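You operate a simulated robot arm through the tools that you are given. There is no shell and no other tool. Be economical: measure what you need, move in short steps, check, and stop when the job is done.

You are at the controls of a simulated robot arm. One attempt, no reset.

JOB
Take the salt shaker and leave it on top of the silver record clamp.

Only the result counts: the job must be done as asked and must still hold three seconds after the hand-in. Knocking over, shifting, dropping, spilling or breaking anything else fails it.

ROBOT AND FRAMES
A 6-joint arm with a two-finger parallel gripper, fixed in place. Base frame: the origin is at the foot of the arm, x ahead of it, y to its left, z up; the work surface is at about z = 0. Units: m, rad, N and s.
With the tool pointing down near the work surface it reaches from about 0.18 to 0.46 m from the base axis. Its first joint turns from -1.222 to 1.222 rad. Payload 1.9 kg.
The tool frame sits at the grasp point between the pads (the TCP): z along the fingers, y along the line on which they close. The tips reach 0.023 m beyond it. Largest opening 0.094 m; finger width 0.038, thickness 0.01; the body of the gripper, 0.054 by 0.096 m, starts 0.039 m behind the TCP.
Orientation is that of the tool frame in the base frame, as a unit quaternion [x, y, z, w]. With the fingers straight down and closing along the base's y, the tool's x points along the base's -x, its y along +y and its z along -z.

CONTROLS
- The arm moves only by the tool servo_tool. Its argument "plan" is a list of rows, each a list of 7 numbers: the shift along the tool's x, y, z in m, then the turn, a rotation vector about the tool's x, y, z in rad, then the closure in counts, from 0 (fully open) to 255 (shut). In form: [[x, y, z, ax, ay, az, claw], ...]. A call has 1 to 20 rows; each row is the pose to reach, as a shift and turn from the pose commanded when the call began, along the tool's axes at that moment. Each row takes 0.2 s and may step no farther than 0.05 m and 0.15 rad from the row before; otherwise, or with a gripper value out of range, the whole call is refused. Where a pose cannot be reached the arm comes as near as it can. A force on the tool above 40 N (or 10 N above the force at the start of the call, whichever is more), or a blocked arm, ends the call early, and 0.2 s more pass. Each finger travels about 0.108 m/s and halts on what it meets, pressing with about 36 N; the grip force reading is that of the motor and also rises with nothing between the fingers. The clock runs only during rows and for 0.2 s after the last one: add rows that repeat a pose to give the fingers time. The reply holds the time, the measured pose of the TCP, the force on the tool along the base axes, the opening and the grip force, in the units named above and with some noise, and new pictures: "show" is both (left out), scene, wrist or none.
- Cameras (640 x 400 px; columns grow to the right, rows downward): "scene" is fixed at [0.0575, 0.3224, 0.426]; the picture's right is [-0.74, -0.68, 0.00], its down [-0.41, 0.44, -0.80] and it looks along [0.54, -0.59, -0.60] (base axes); focal length 266 px, centre (320, 200). "wrist" rides on the gripper at [0.086, 0.016, -0.074] in the tool frame; the picture's right is [-0.18, 0.98, 0.00], its down [-0.58, -0.11, -0.81] and it looks along [-0.79, -0.15, 0.59] (tool axes); focal length 243 px, centre (320, 200). There is no depth. A picture from a camera that has moved, and an enlarged one, comes with that camera's place and axes in the base frame and with its lens. The place of the scene camera against the robot may be out by one fixed shift of up to 0.012 m in any direction.
- enlarge(camera, box): a new picture of the part [left, top, right, bottom] of that camera's present view, enlarged. No time passes.
- sign_off(): hands the job in; it is judged then, once.

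Go step by step. Nothing tells you positions but the pictures and the camera data: compare them with the known pose of the tool, close in by small moves and look again before you grip or let go. The budget is 90 turns and 170 pictures, counting those below and the enlarged ones. Unless the task says otherwise, let go and move clear before handing in, and close with one line.

The tools are called after "Emit:" as a command line: name --pt "numbers of a row" for each row, then --argument value for the rest, lists and objects as JSON in quotes. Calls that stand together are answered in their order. servo_tool: Moves the arm, as the interface text tells. Its arguments: {"type":"object","properties":{"plan":{"type":"array","items":{"type":"array","items":{"type":"number"}}},"show":{"type":"string","enum":["both","scene","wrist","none"]}},"required":["plan"]} The other tools are called the same way: enlarge (camera, box) takes an enlarged picture of a part of a camera's view; sign_off () hands the job in.

At the start:

```text
time: 0.0
position: [0.3161, 0.1765, 0.2743]
tcp_rot: [0.0, 1.0, 0.0, 0.0]
force: [-0.3, 0.0, 0.0]
finger_gap: 0.0941
grasp_force: 0.1
```

scene: 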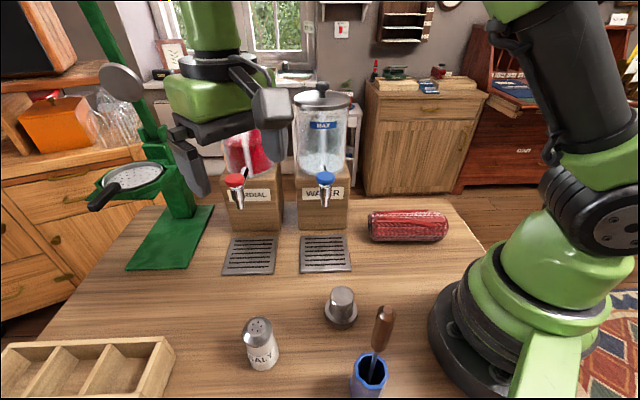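
wrist: 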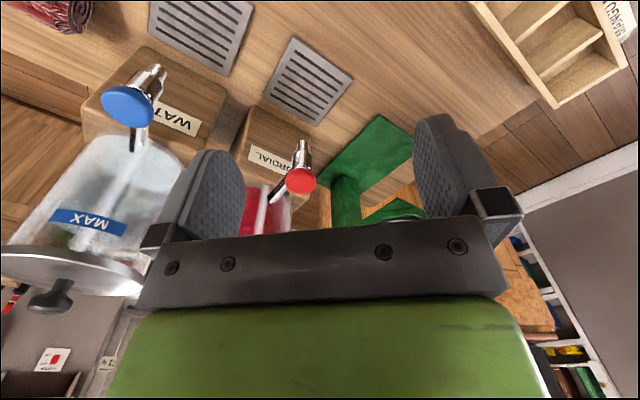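

The salt shaker appears to stand near (0.235, 0.25) and the silver clamp near (0.195, 0.115). I'll enlarge both to measure them.

Emit:
enlarge --camera "scene" --box '[210, 270, 410, 395]'

```text
3.20 times, centred on (310, 332) of scene
camera zoom: at [0.0575, 0.3224, 0.426], right [-0.74, -0.68, 0.0], down [-0.41, 0.44, -0.8], along [0.54, -0.59, -0.6], focal length 851 px, centre (352, -224)
```

zoom: 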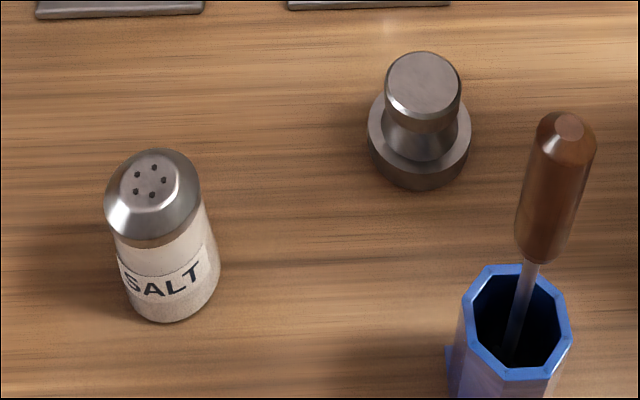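

The shaker is about 0.04 m in diameter and 0.088 m tall, and the clamp is about 0.06 m tall with a flat top about 0.035 m wide. Next I'll move above the shaker with the tool turned radially, then look again.

Emit:
servo_tool --pt "0.013 0.012 0.012 0 0 -0.135 0" --pt "0.026 0.024 0.024 0 0 -0.27 0" --pt "0.039 0.036 0.037 0 0 -0.405 0" --pt "0.052 0.048 0.049 0 0 -0.54 0" --pt "0.066 0.06 0.062 0 0 -0.675 0" --pt "0.079 0.0725 0.074 0 0 -0.81 0" --pt "0.079 0.0725 0.074 0 0 -0.81 0"

```text
time: 1.6
position: [0.2365, 0.2477, 0.1979]
tcp_rot: [-0.396, 0.918, 0.002, 0.0]
force: [0.7, -0.5, -0.4]
finger_gap: 0.094
grasp_force: 0.1
camera wrist: at [0.1654, 0.1969, 0.2731], right [-0.59, 0.81, 0.0], down [0.48, 0.35, 0.81], along [0.65, 0.48, -0.59], focal length 243 px, centre (320, 200)
```

scene: 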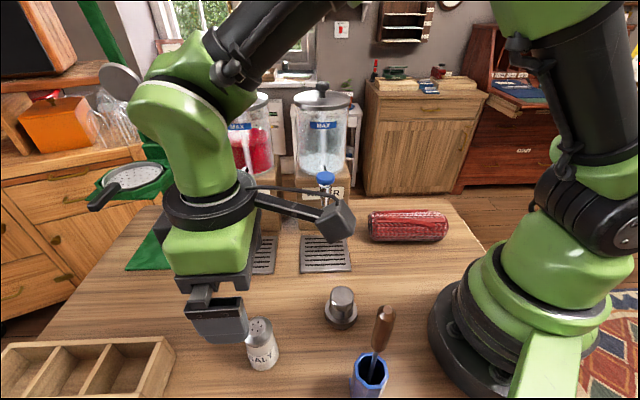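
wrist: 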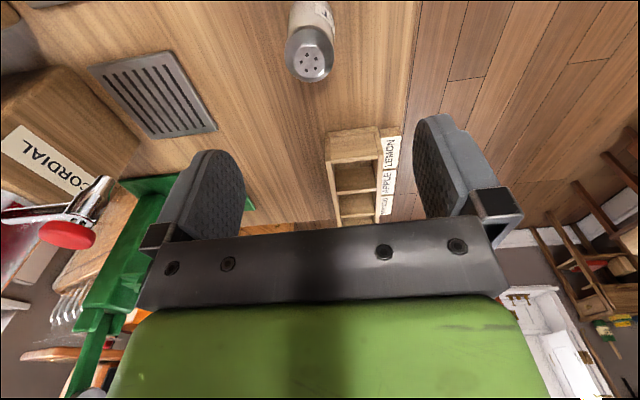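

In the wrist view the shaker sits almost under the tool, with its top near (0.236, 0.241). I'll lower to just above it and recheck.

Emit:
servo_tool --pt "0.0027 -0.0018 0.03 0 0 0 0" --pt "0.0054 -0.0037 0.06 0 0 0 0" --pt "0.0054 -0.0037 0.06 0 0 0 0"

Emit:
enlarge --camera "wrist" --box '[220, 0, 420, 125]'

```text
time: 2.4
position: [0.2353, 0.2423, 0.141]
tcp_rot: [-0.394, 0.919, 0.001, 0.0]
force: [-0.8, 0.5, 1.0]
finger_gap: 0.0939
grasp_force: 0.1
camera wrist: at [0.1638, 0.1919, 0.2147], right [-0.59, 0.81, 0.0], down [0.48, 0.34, 0.81], along [0.65, 0.47, -0.59], focal length 243 px, centre (320, 200)
```

scene: 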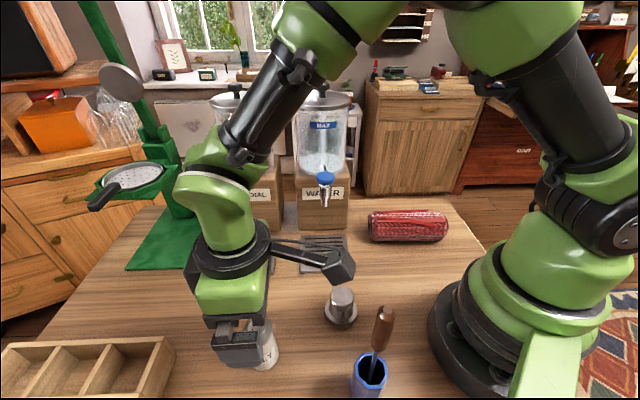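
wrist: 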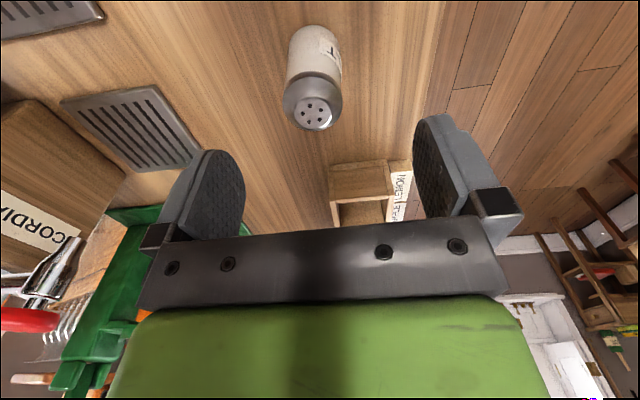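

```text
3.20 times, centred on (320, 62) of wrist
camera zoom: at [0.1638, 0.1919, 0.2147], right [-0.59, 0.81, 0.0], down [0.48, 0.34, 0.81], along [0.65, 0.47, -0.59], focal length 776 px, centre (320, 640)
```

zoom: 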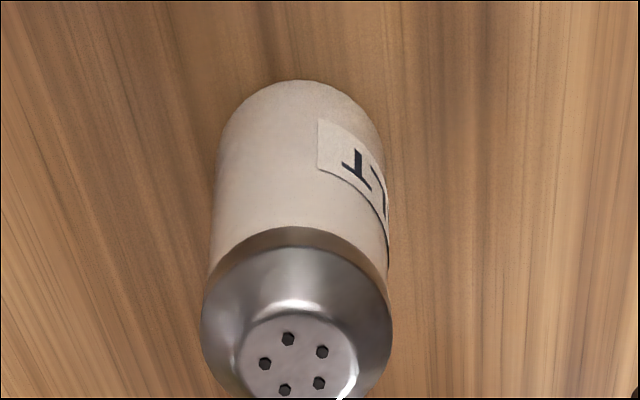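

The shaker's axis is at about (0.2375, 0.2395). I'll lower to a TCP height of 0.057 with the fingers around it and check before closing.

Emit:
servo_tool --pt "0.001 -0.003 0.02 0 0 0 0" --pt "0.001 -0.003 0.045 0 0 0 0" --pt "0.001 -0.003 0.065 0 0 0 0" --pt "0.001 -0.003 0.083 0 0 0 0" --pt "0.001 -0.003 0.083 0 0 0 0"

```text
time: 3.6
position: [0.2366, 0.2402, 0.0552]
tcp_rot: [-0.395, 0.919, 0.002, 0.0]
force: [0.1, 1.1, 0.5]
finger_gap: 0.0942
grasp_force: 0.1
camera wrist: at [0.1649, 0.189, 0.1311], right [-0.59, 0.81, 0.0], down [0.48, 0.34, 0.81], along [0.65, 0.47, -0.59], focal length 243 px, centre (320, 200)
```

scene: 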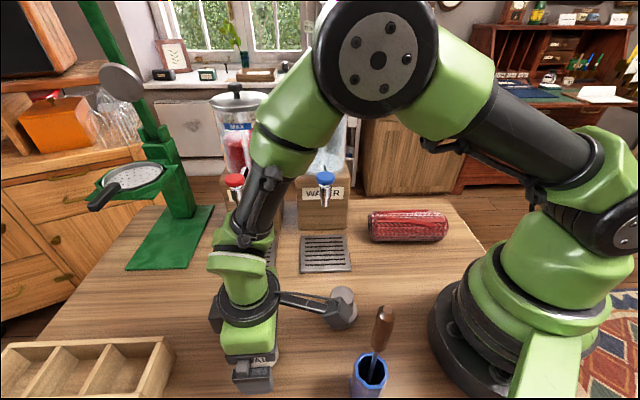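
wrist: 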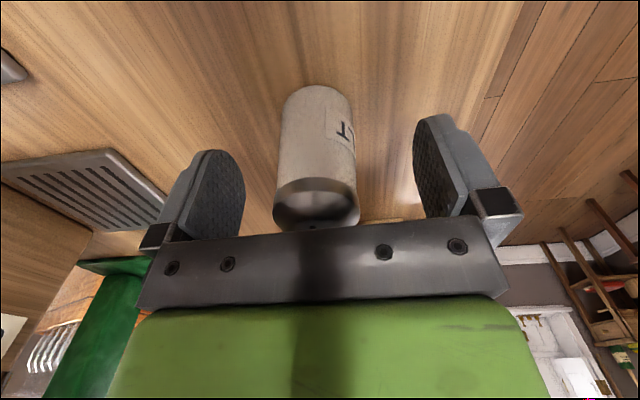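

The shaker is centred between the pads with clearance above it. I'll close on it now.

Emit:
servo_tool --pt "0 0 0 0 0 0 255" --pt "0 0 0 0 0 0 255" --pt "0 0 0 0 0 0 255" --pt "0 0 0 0 0 0 255" --show "wrist"

```text
time: 4.6
position: [0.2364, 0.2402, 0.0565]
tcp_rot: [-0.395, 0.919, 0.001, 0.0]
force: [-0.9, -0.5, 0.6]
finger_gap: 0.0385
grasp_force: 36.2
camera wrist: at [0.1648, 0.1889, 0.1314], right [-0.59, 0.81, 0.0], down [0.48, 0.34, 0.81], along [0.65, 0.47, -0.59], focal length 243 px, centre (320, 200)
```

wrist: 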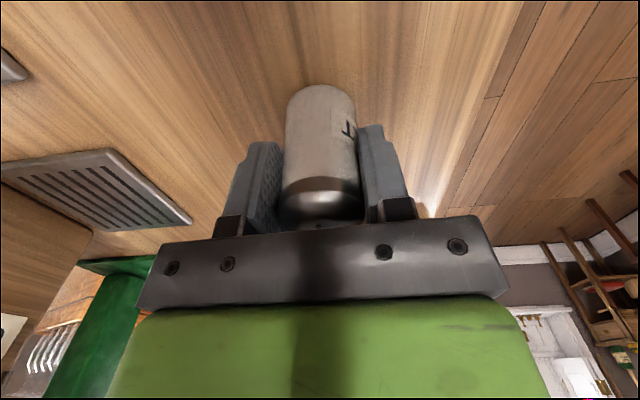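

The grip is firm at a gap of 0.0385. I'll lift it straight up.

Emit:
servo_tool --pt "0 0 -0.02 0 0 0 255" --pt "0 0 -0.055 0 0 0 255" --pt "0 0 -0.095 0 0 0 255" --pt "0 0 -0.125 0 0 0 255" --pt "0 0 -0.143 0 0 0 255" --pt "0 0 -0.143 0 0 0 255"

```text
time: 6.0
position: [0.236, 0.2386, 0.1996]
tcp_rot: [-0.395, 0.919, 0.002, 0.001]
force: [0.3, 0.3, -1.3]
finger_gap: 0.0385
grasp_force: 36.4
camera wrist: at [0.1644, 0.1875, 0.2741], right [-0.59, 0.81, 0.0], down [0.48, 0.34, 0.81], along [0.65, 0.47, -0.59], focal length 243 px, centre (320, 200)
```

scene: 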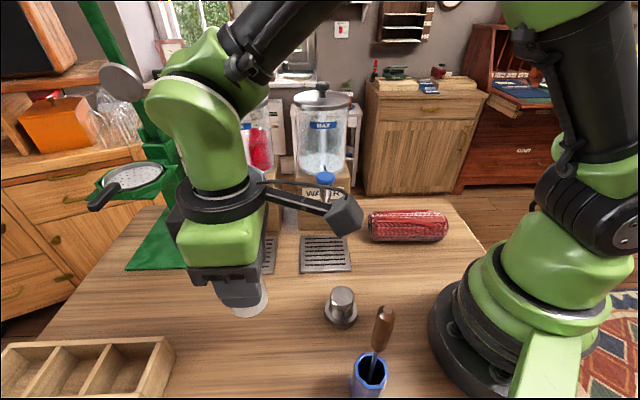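
wrist: 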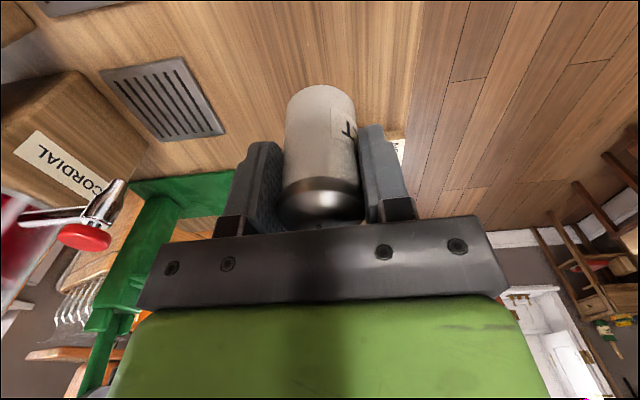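

The shaker is lifted cleanly. Next I'll carry it high past the clamp to its far side so the wrist camera can see the clamp and locate it.

Emit:
servo_tool --pt "0.018 -0.015 0 0 0 0.04 255" --pt "0.036 -0.03 0 0 0 0.08 255" --pt "0.055 -0.046 0 0 0 0.12 255" --pt "0.073 -0.061 0 0 0 0.16 255" --pt "0.091 -0.076 0 0 0 0.2 255" --pt "0.109 -0.091 0 0 0 0.24 255" --pt "0.127 -0.106 0 0 0 0.28 255" --pt "0.1455 -0.122 0 0 0 0.31 255" --pt "0.1455 -0.122 0.022 0 0 0.31 255" --pt "0.1455 -0.122 0.045 0 0 0.31 255" --pt "0.1455 -0.122 0.045 0 0 0.31 255"

Emit:
enlarge --camera "wrist" --box '[350, 0, 510, 100]'

```text
time: 8.4
position: [0.2255, 0.049, 0.1542]
tcp_rot: [-0.248, 0.969, 0.002, 0.0]
force: [0.6, -0.5, -1.1]
finger_gap: 0.0385
grasp_force: 36.4
camera wrist: at [0.1406, 0.0232, 0.229], right [-0.31, 0.95, 0.0], down [0.56, 0.18, 0.81], along [0.77, 0.25, -0.59], focal length 243 px, centre (320, 200)
```

scene: 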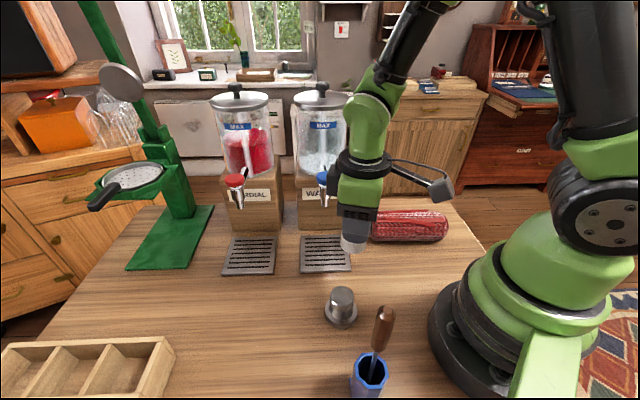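
wrist: 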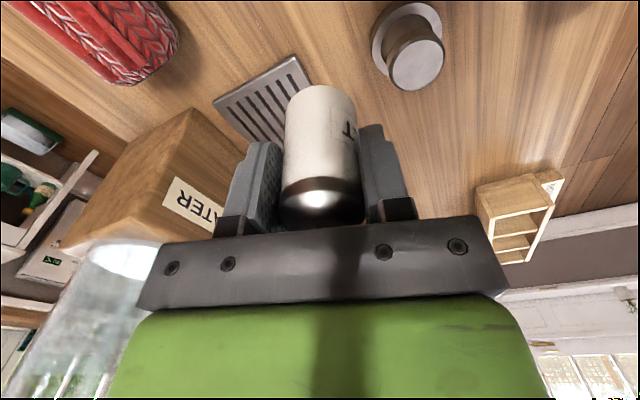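

```text
4.00 times, centred on (430, 50) of wrist
camera zoom: at [0.1406, 0.0232, 0.229], right [-0.31, 0.95, 0.0], down [0.56, 0.18, 0.81], along [0.77, 0.25, -0.59], focal length 970 px, centre (-120, 800)
```

zoom: 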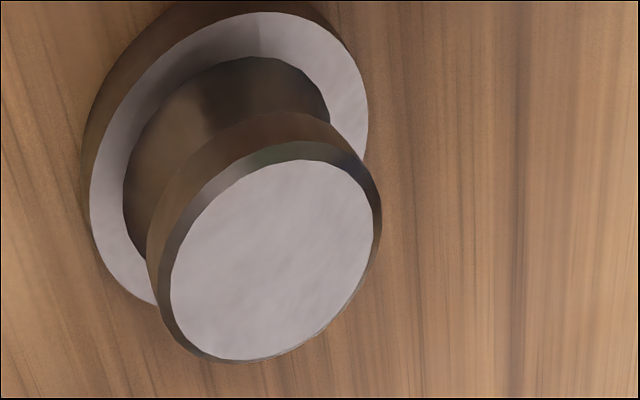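

From the wrist view the clamp's axis is at about (0.1955, 0.112), with its top at z ≈ 0.057, which agrees with the corrected scene estimate. I'll move the shaker directly above it and stop about 15 mm short.

Emit:
servo_tool --pt "-0.001 0.014 0 0 0 0 255" --pt "-0.0015 0.028 0 0 0 0 255" --pt "-0.002 0.042 0 0 0 0 255" --pt "-0.003 0.056 0 0 0 0 255" --pt "-0.0034 0.0689 0 0 0 0 255" --pt "-0.0034 0.0689 0.012 0 0 0 255" --pt "-0.0034 0.0689 0.025 0 0 0 255" --pt "-0.0034 0.0689 0.025 0 0 0 255"

Emit:
enlarge --camera "scene" --box '[270, 225, 430, 325]'

Emit:
enlarge --camera "wrist" --box '[240, 0, 400, 100]'

```text
time: 10.2
position: [0.1967, 0.1123, 0.1303]
tcp_rot: [-0.248, 0.969, 0.001, 0.001]
force: [0.5, 0.5, -1.0]
finger_gap: 0.0384
grasp_force: 36.3
camera wrist: at [0.1118, 0.0858, 0.2052], right [-0.31, 0.95, 0.0], down [0.56, 0.18, 0.81], along [0.77, 0.25, -0.59], focal length 243 px, centre (320, 200)
```

scene: 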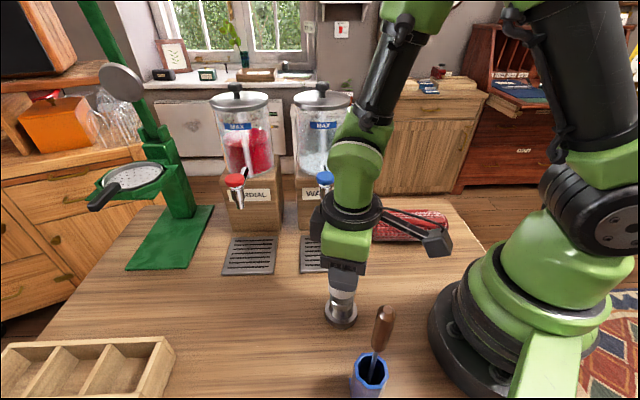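
wrist: 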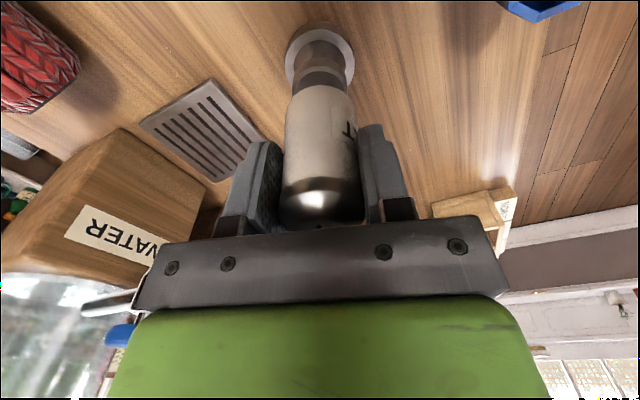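

```text
4.00 times, centred on (350, 275) of scene
camera zoom: at [0.0575, 0.3224, 0.426], right [-0.74, -0.68, 0.0], down [-0.41, 0.44, -0.8], along [0.54, -0.59, -0.6], focal length 1064 px, centre (200, -100)
```

zoom: 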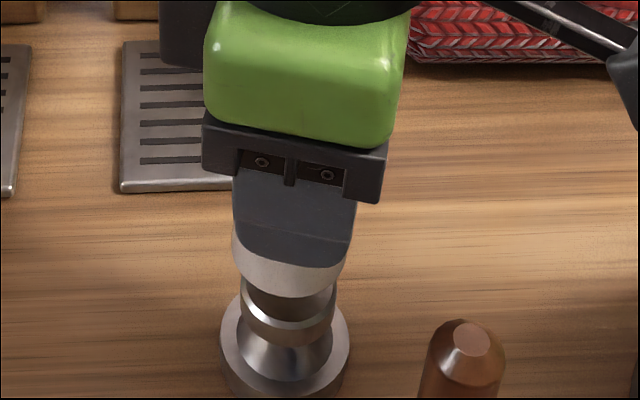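

```text
4.00 times, centred on (320, 50) of wrist
camera zoom: at [0.1118, 0.0858, 0.2052], right [-0.31, 0.95, 0.0], down [0.56, 0.18, 0.81], along [0.77, 0.25, -0.59], focal length 970 px, centre (320, 800)
```

zoom: 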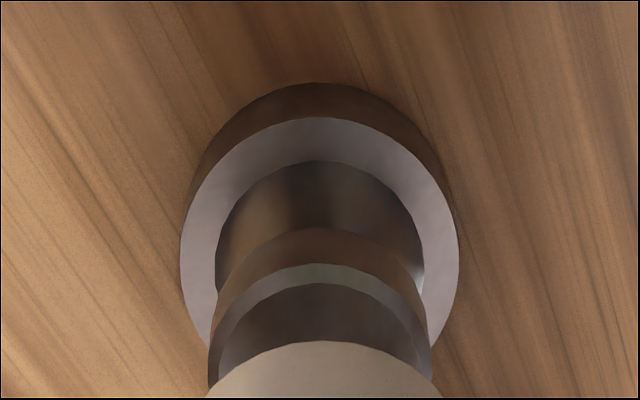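

The shaker is laterally aligned with the clamp and perhaps 2 mm too far out. I'll correct that and descend most of the remaining gap.

Emit:
servo_tool --pt "0.0015 0 0 0 0 0 255" --pt "0.0015 0 0.005 0 0 0 255" --pt "0.0015 0 0.01 0 0 0 255" --pt "0.0015 0 0.01 0 0 0 255" --show "none"

Emit:
enlarge --camera "scene" --box '[290, 260, 390, 335]'

Emit:
enlarge --camera "wrist" --box '[240, 0, 400, 100]'

```text
time: 11.2
position: [0.1934, 0.1114, 0.1205]
tcp_rot: [-0.249, 0.969, 0.001, 0.001]
force: [-0.3, 0.4, -1.1]
finger_gap: 0.0384
grasp_force: 35.5
```

```text
5.33 times, centred on (340, 298) of scene
camera zoom: at [0.0575, 0.3224, 0.426], right [-0.74, -0.68, 0.0], down [-0.41, 0.44, -0.8], along [0.54, -0.59, -0.6], focal length 1419 px, centre (213, -320)
```

zoom: 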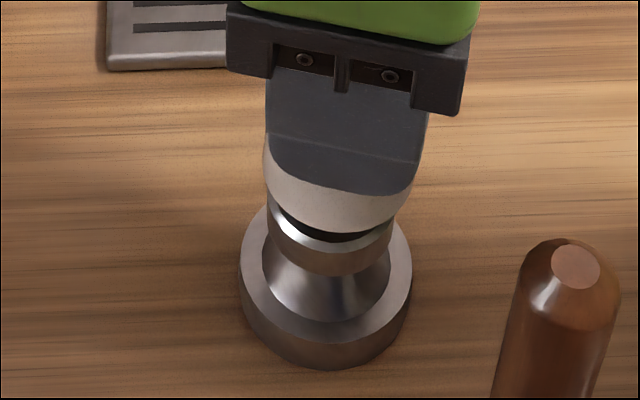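

```text
4.00 times, centred on (320, 50) of wrist
camera zoom: at [0.11, 0.0844, 0.1949], right [-0.31, 0.95, 0.0], down [0.56, 0.18, 0.81], along [0.77, 0.25, -0.59], focal length 970 px, centre (320, 800)
```

zoom: 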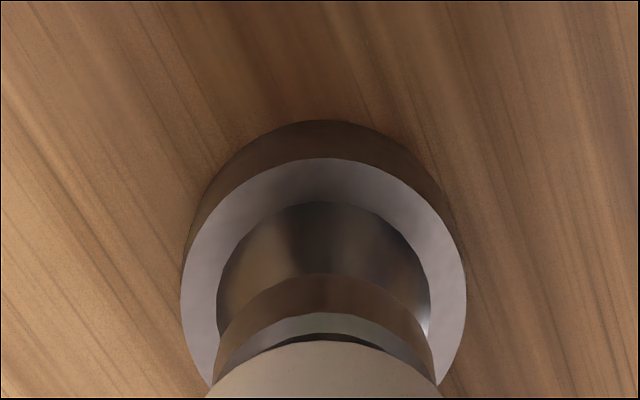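

About 6 mm of gap remains, and the shaker now looks roughly 2 mm too close to the base. I'll shift it back slightly and descend in small steps while watching the force.

Emit:
servo_tool --pt "-0.0012 0 0.001 0 0 0 255" --pt "-0.0012 0 0.003 0 0 0 255" --pt "-0.0012 0 0.005 0 0 0 255" --pt "-0.0012 0 0.005 0 0 0 255" --show "none"

Emit:
enlarge --camera "scene" --box '[290, 260, 390, 335]'

Emit:
enlarge --camera "wrist" --box '[240, 20, 400, 120]'

```text
time: 12.2
position: [0.1956, 0.1111, 0.1159]
tcp_rot: [-0.248, 0.969, 0.0, 0.001]
force: [0.0, -0.3, -0.8]
finger_gap: 0.0387
grasp_force: 35.9
```

```text
5.33 times, centred on (340, 298) of scene
camera zoom: at [0.0575, 0.3224, 0.426], right [-0.74, -0.68, 0.0], down [-0.41, 0.44, -0.8], along [0.54, -0.59, -0.6], focal length 1419 px, centre (213, -320)
```

zoom: 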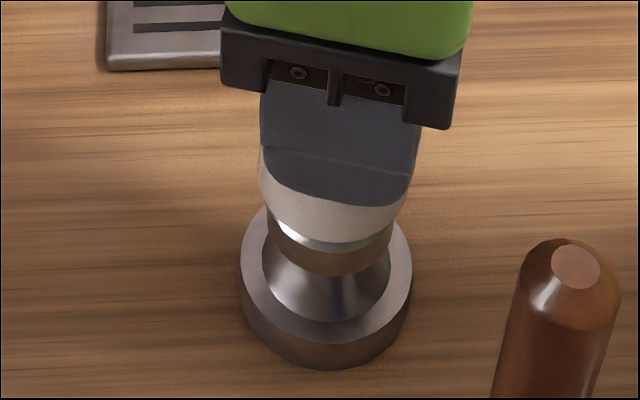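

```text
4.00 times, centred on (320, 70) of wrist
camera zoom: at [0.111, 0.0851, 0.1898], right [-0.31, 0.95, 0.0], down [0.56, 0.18, 0.81], along [0.77, 0.25, -0.59], focal length 970 px, centre (320, 720)
```

zoom: 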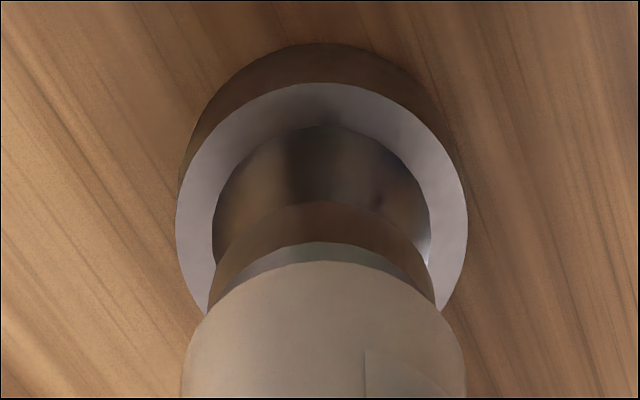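

Alignment looks good and 1–3 mm of gap remains, so I'll creep down 0.7 mm at a time until it touches.

Emit:
servo_tool --pt "0 0 0.0007 0 0 0 255" --pt "0 0 0.0014 0 0 0 255" --pt "0 0 0.0014 0 0 0 255" --show "none"

Emit:
enlarge --camera "wrist" --box '[240, 20, 400, 120]'

```text
time: 13.0
position: [0.196, 0.1126, 0.1129]
tcp_rot: [-0.248, 0.969, 0.002, 0.001]
force: [0.7, 0.2, -1.1]
finger_gap: 0.0383
grasp_force: 36.1
```

```text
4.00 times, centred on (320, 70) of wrist
camera zoom: at [0.1114, 0.0853, 0.1882], right [-0.31, 0.95, 0.0], down [0.56, 0.18, 0.81], along [0.77, 0.25, -0.59], focal length 970 px, centre (320, 720)
```

zoom: 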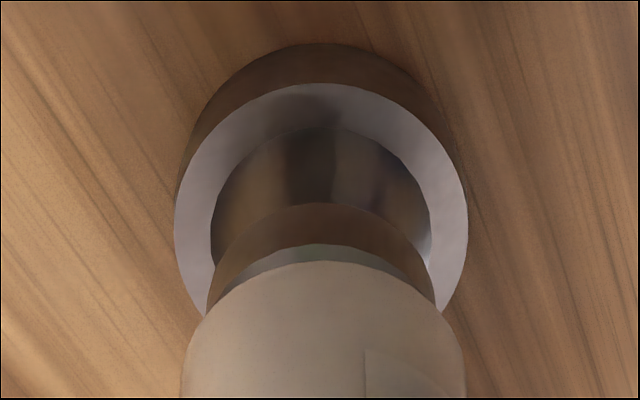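

No contact force yet, so I'll keep creeping down.

Emit:
servo_tool --pt "0 0 0.0007 0 0 0 255" --pt "0 0 0.0014 0 0 0 255" --pt "0 0 0.0014 0 0 0 255" --show "none"

Emit:
enlarge --camera "scene" --box '[290, 260, 390, 335]'

Emit:
enlarge --camera "wrist" --box '[280, 60, 360, 110]'

```text
time: 13.8
position: [0.1955, 0.1118, 0.1119]
tcp_rot: [-0.249, 0.969, 0.001, 0.0]
force: [0.7, 0.3, -1.5]
finger_gap: 0.0386
grasp_force: 36.4
```

```text
5.33 times, centred on (340, 298) of scene
camera zoom: at [0.0575, 0.3224, 0.426], right [-0.74, -0.68, 0.0], down [-0.41, 0.44, -0.8], along [0.54, -0.59, -0.6], focal length 1419 px, centre (213, -320)
```

zoom: 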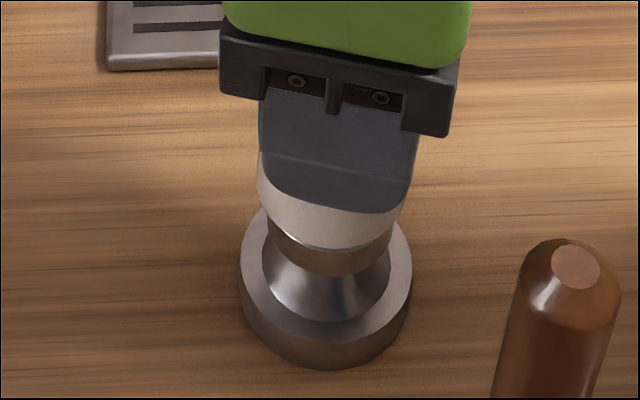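

```text
8.00 times, centred on (320, 85) of wrist
camera zoom: at [0.1111, 0.0855, 0.1871], right [-0.31, 0.95, 0.0], down [0.56, 0.18, 0.81], along [0.77, 0.25, -0.59], focal length 1941 px, centre (320, 1120)
```

zoom: 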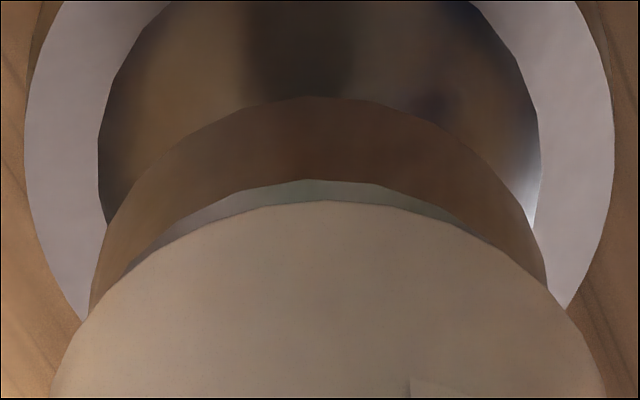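

Emit:
servo_tool --pt "0 0 0.0006 0 0 0 255" --pt "0 0 0.0012 0 0 0 255" --pt "0 0 0.0012 0 0 0 255" --show "none"

Emit:
enlarge --camera "wrist" --box '[280, 60, 360, 110]'

```text
time: 14.6
position: [0.1951, 0.1127, 0.1105]
tcp_rot: [-0.248, 0.969, 0.001, 0.001]
force: [-0.8, 0.6, -0.3]
finger_gap: 0.0387
grasp_force: 36.3
```

```text
8.00 times, centred on (320, 85) of wrist
camera zoom: at [0.1108, 0.0855, 0.1853], right [-0.31, 0.95, 0.0], down [0.56, 0.18, 0.81], along [0.77, 0.25, -0.59], focal length 1941 px, centre (320, 1120)
```

zoom: 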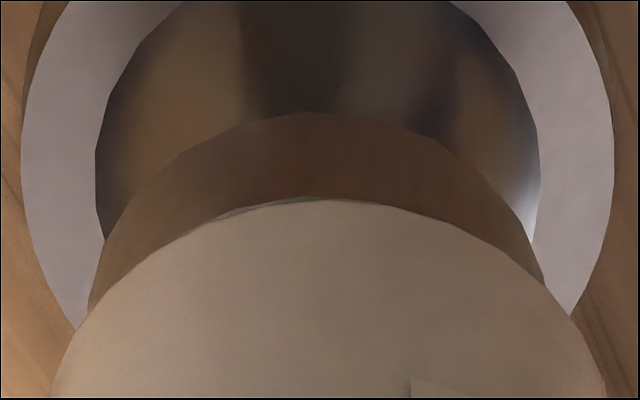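

Still no contact, since the clamp keeps shifting freely relative to the shaker. I'll go down a bit more.

Emit:
servo_tool --pt "0 0 0.0006 0 0 0 255" --pt "0 0 0.0012 0 0 0 255" --pt "0 0 0.0012 0 0 0 255" --show "none"

Emit:
enlarge --camera "wrist" --box '[280, 60, 360, 110]'

Emit:
enlarge --camera "scene" --box '[290, 260, 390, 335]'

```text
time: 15.4
position: [0.1951, 0.112, 0.1096]
tcp_rot: [-0.247, 0.969, 0.001, 0.0]
force: [-4.3, 3.6, 15.0]
finger_gap: 0.0382
grasp_force: 35.5
```

```text
8.00 times, centred on (320, 85) of wrist
camera zoom: at [0.1109, 0.0852, 0.1844], right [-0.31, 0.95, 0.0], down [0.56, 0.18, 0.81], along [0.77, 0.25, -0.59], focal length 1941 px, centre (320, 1120)
```

zoom: 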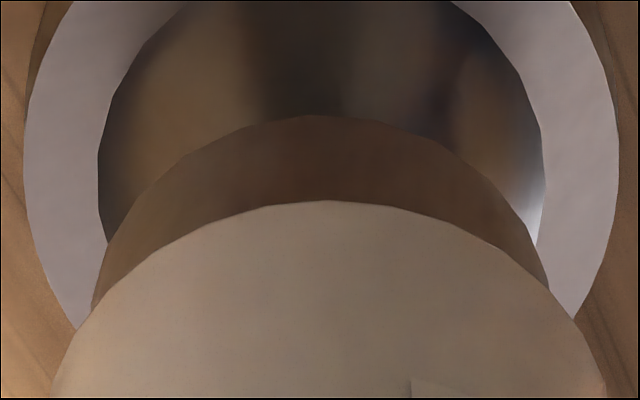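

```text
5.33 times, centred on (340, 298) of scene
camera zoom: at [0.0575, 0.3224, 0.426], right [-0.74, -0.68, 0.0], down [-0.41, 0.44, -0.8], along [0.54, -0.59, -0.6], focal length 1419 px, centre (213, -320)
```

zoom: 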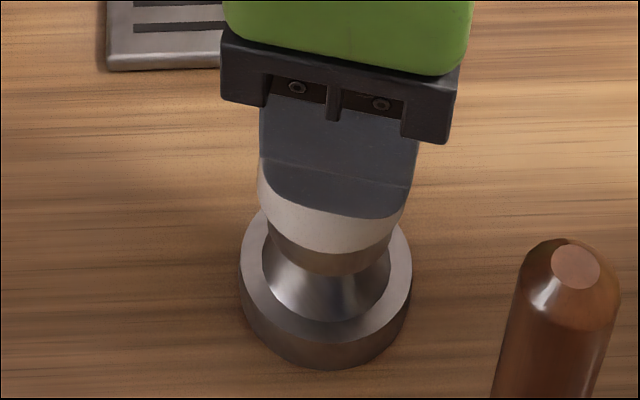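

The shaker touched down at 15 N and is well centred. I'll ease off the preload and open the fingers gradually.

Emit:
servo_tool --pt "0 0 -0.0005 0 0 0 255" --pt "0 0 -0.0007 0 0 0 255" --pt "0 0 -0.0007 0 0 0 255" --show "none"

```text
time: 16.2
position: [0.195, 0.1107, 0.1097]
tcp_rot: [-0.248, 0.969, 0.001, 0.001]
force: [1.2, -0.4, -0.6]
finger_gap: 0.0386
grasp_force: 36.0
```

Emit:
servo_tool --pt "0 0 0 0 0 0 150" --pt "0 0 0 0 0 0 140" --pt "0 0 0 0 0 0 125" --pt "0 0 0 0 0 0 90" --pt "0 0 0 0 0 0 40" --pt "0 0 0 0 0 0 0" --pt "0 0 0 0 0 0 0"

```text
time: 17.8
position: [0.1957, 0.1129, 0.1104]
tcp_rot: [-0.248, 0.969, 0.001, 0.0]
force: [0.7, -0.9, -0.1]
finger_gap: 0.0942
grasp_force: 0.0
camera wrist: at [0.1115, 0.0855, 0.185], right [-0.31, 0.95, 0.0], down [0.56, 0.18, 0.81], along [0.77, 0.25, -0.59], focal length 243 px, centre (320, 200)
```

scene: 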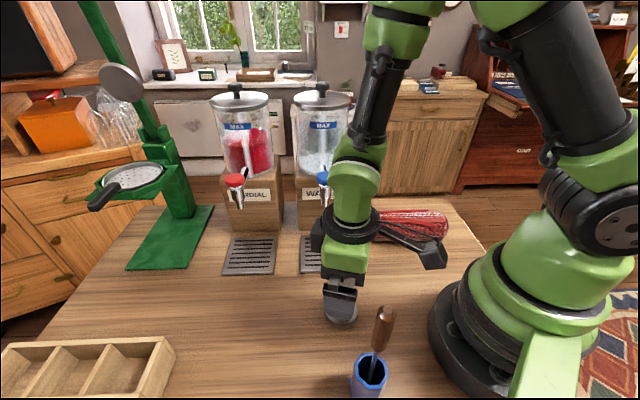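
wrist: 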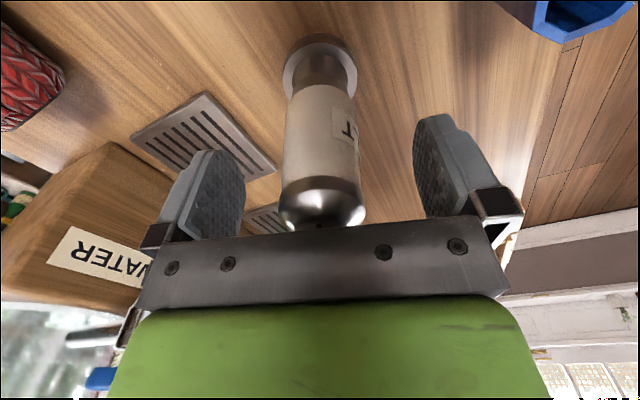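

The shaker stands upright on the clamp and the fingers are clear of it. I'll raise the gripper straight up.

Emit:
servo_tool --pt "0 0 -0.01 0 0 0 0" --pt "0 0 -0.03 0 0 0 0" --pt "0 0 -0.055 0 0 0 0" --pt "0 0 -0.08 0 0 0 0" --pt "0 0 -0.105 0 0 0 0" --pt "0 0 -0.12 0 0 0 0" --pt "0 0 -0.12 0 0 0 0"

Emit:
enlarge --camera "scene" --box '[270, 225, 430, 325]'

```text
time: 19.4
position: [0.1964, 0.1129, 0.2331]
tcp_rot: [-0.246, 0.969, 0.001, 0.0]
force: [0.2, 0.3, 0.0]
finger_gap: 0.0941
grasp_force: 0.0
camera wrist: at [0.1117, 0.086, 0.3064], right [-0.31, 0.95, 0.0], down [0.56, 0.18, 0.81], along [0.77, 0.25, -0.59], focal length 243 px, centre (320, 200)
```

scene: 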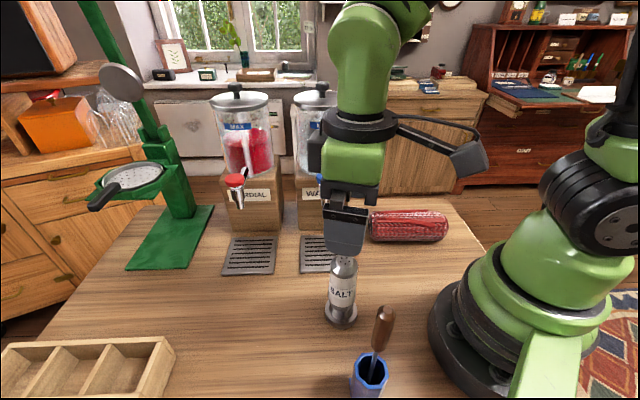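
wrist: 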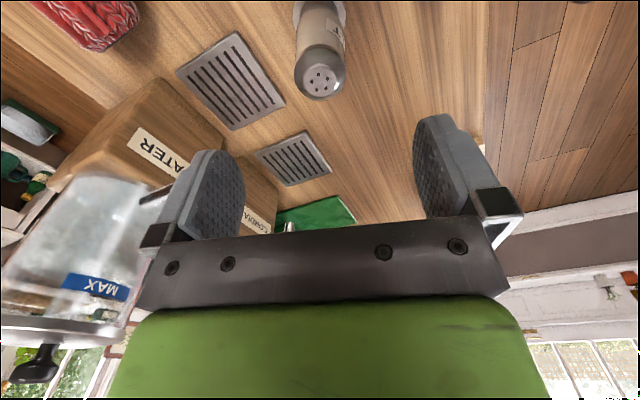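

```text
4.00 times, centred on (350, 275) of scene
camera zoom: at [0.0575, 0.3224, 0.426], right [-0.74, -0.68, 0.0], down [-0.41, 0.44, -0.8], along [0.54, -0.59, -0.6], focal length 1064 px, centre (200, -100)
```

zoom: 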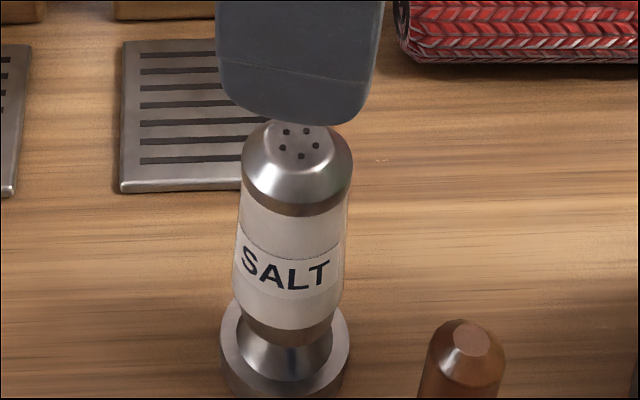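

The shaker stands steadily upright on the clamp and the gripper is clear above it, so I'm handing in.

Emit:
sign_off

```text
The job is handed in.
```

The salt shaker is standing upright on top of the silver record clamp, released with the gripper clear above it, and nothing else looked disturbed in the last pictures before hand-in.
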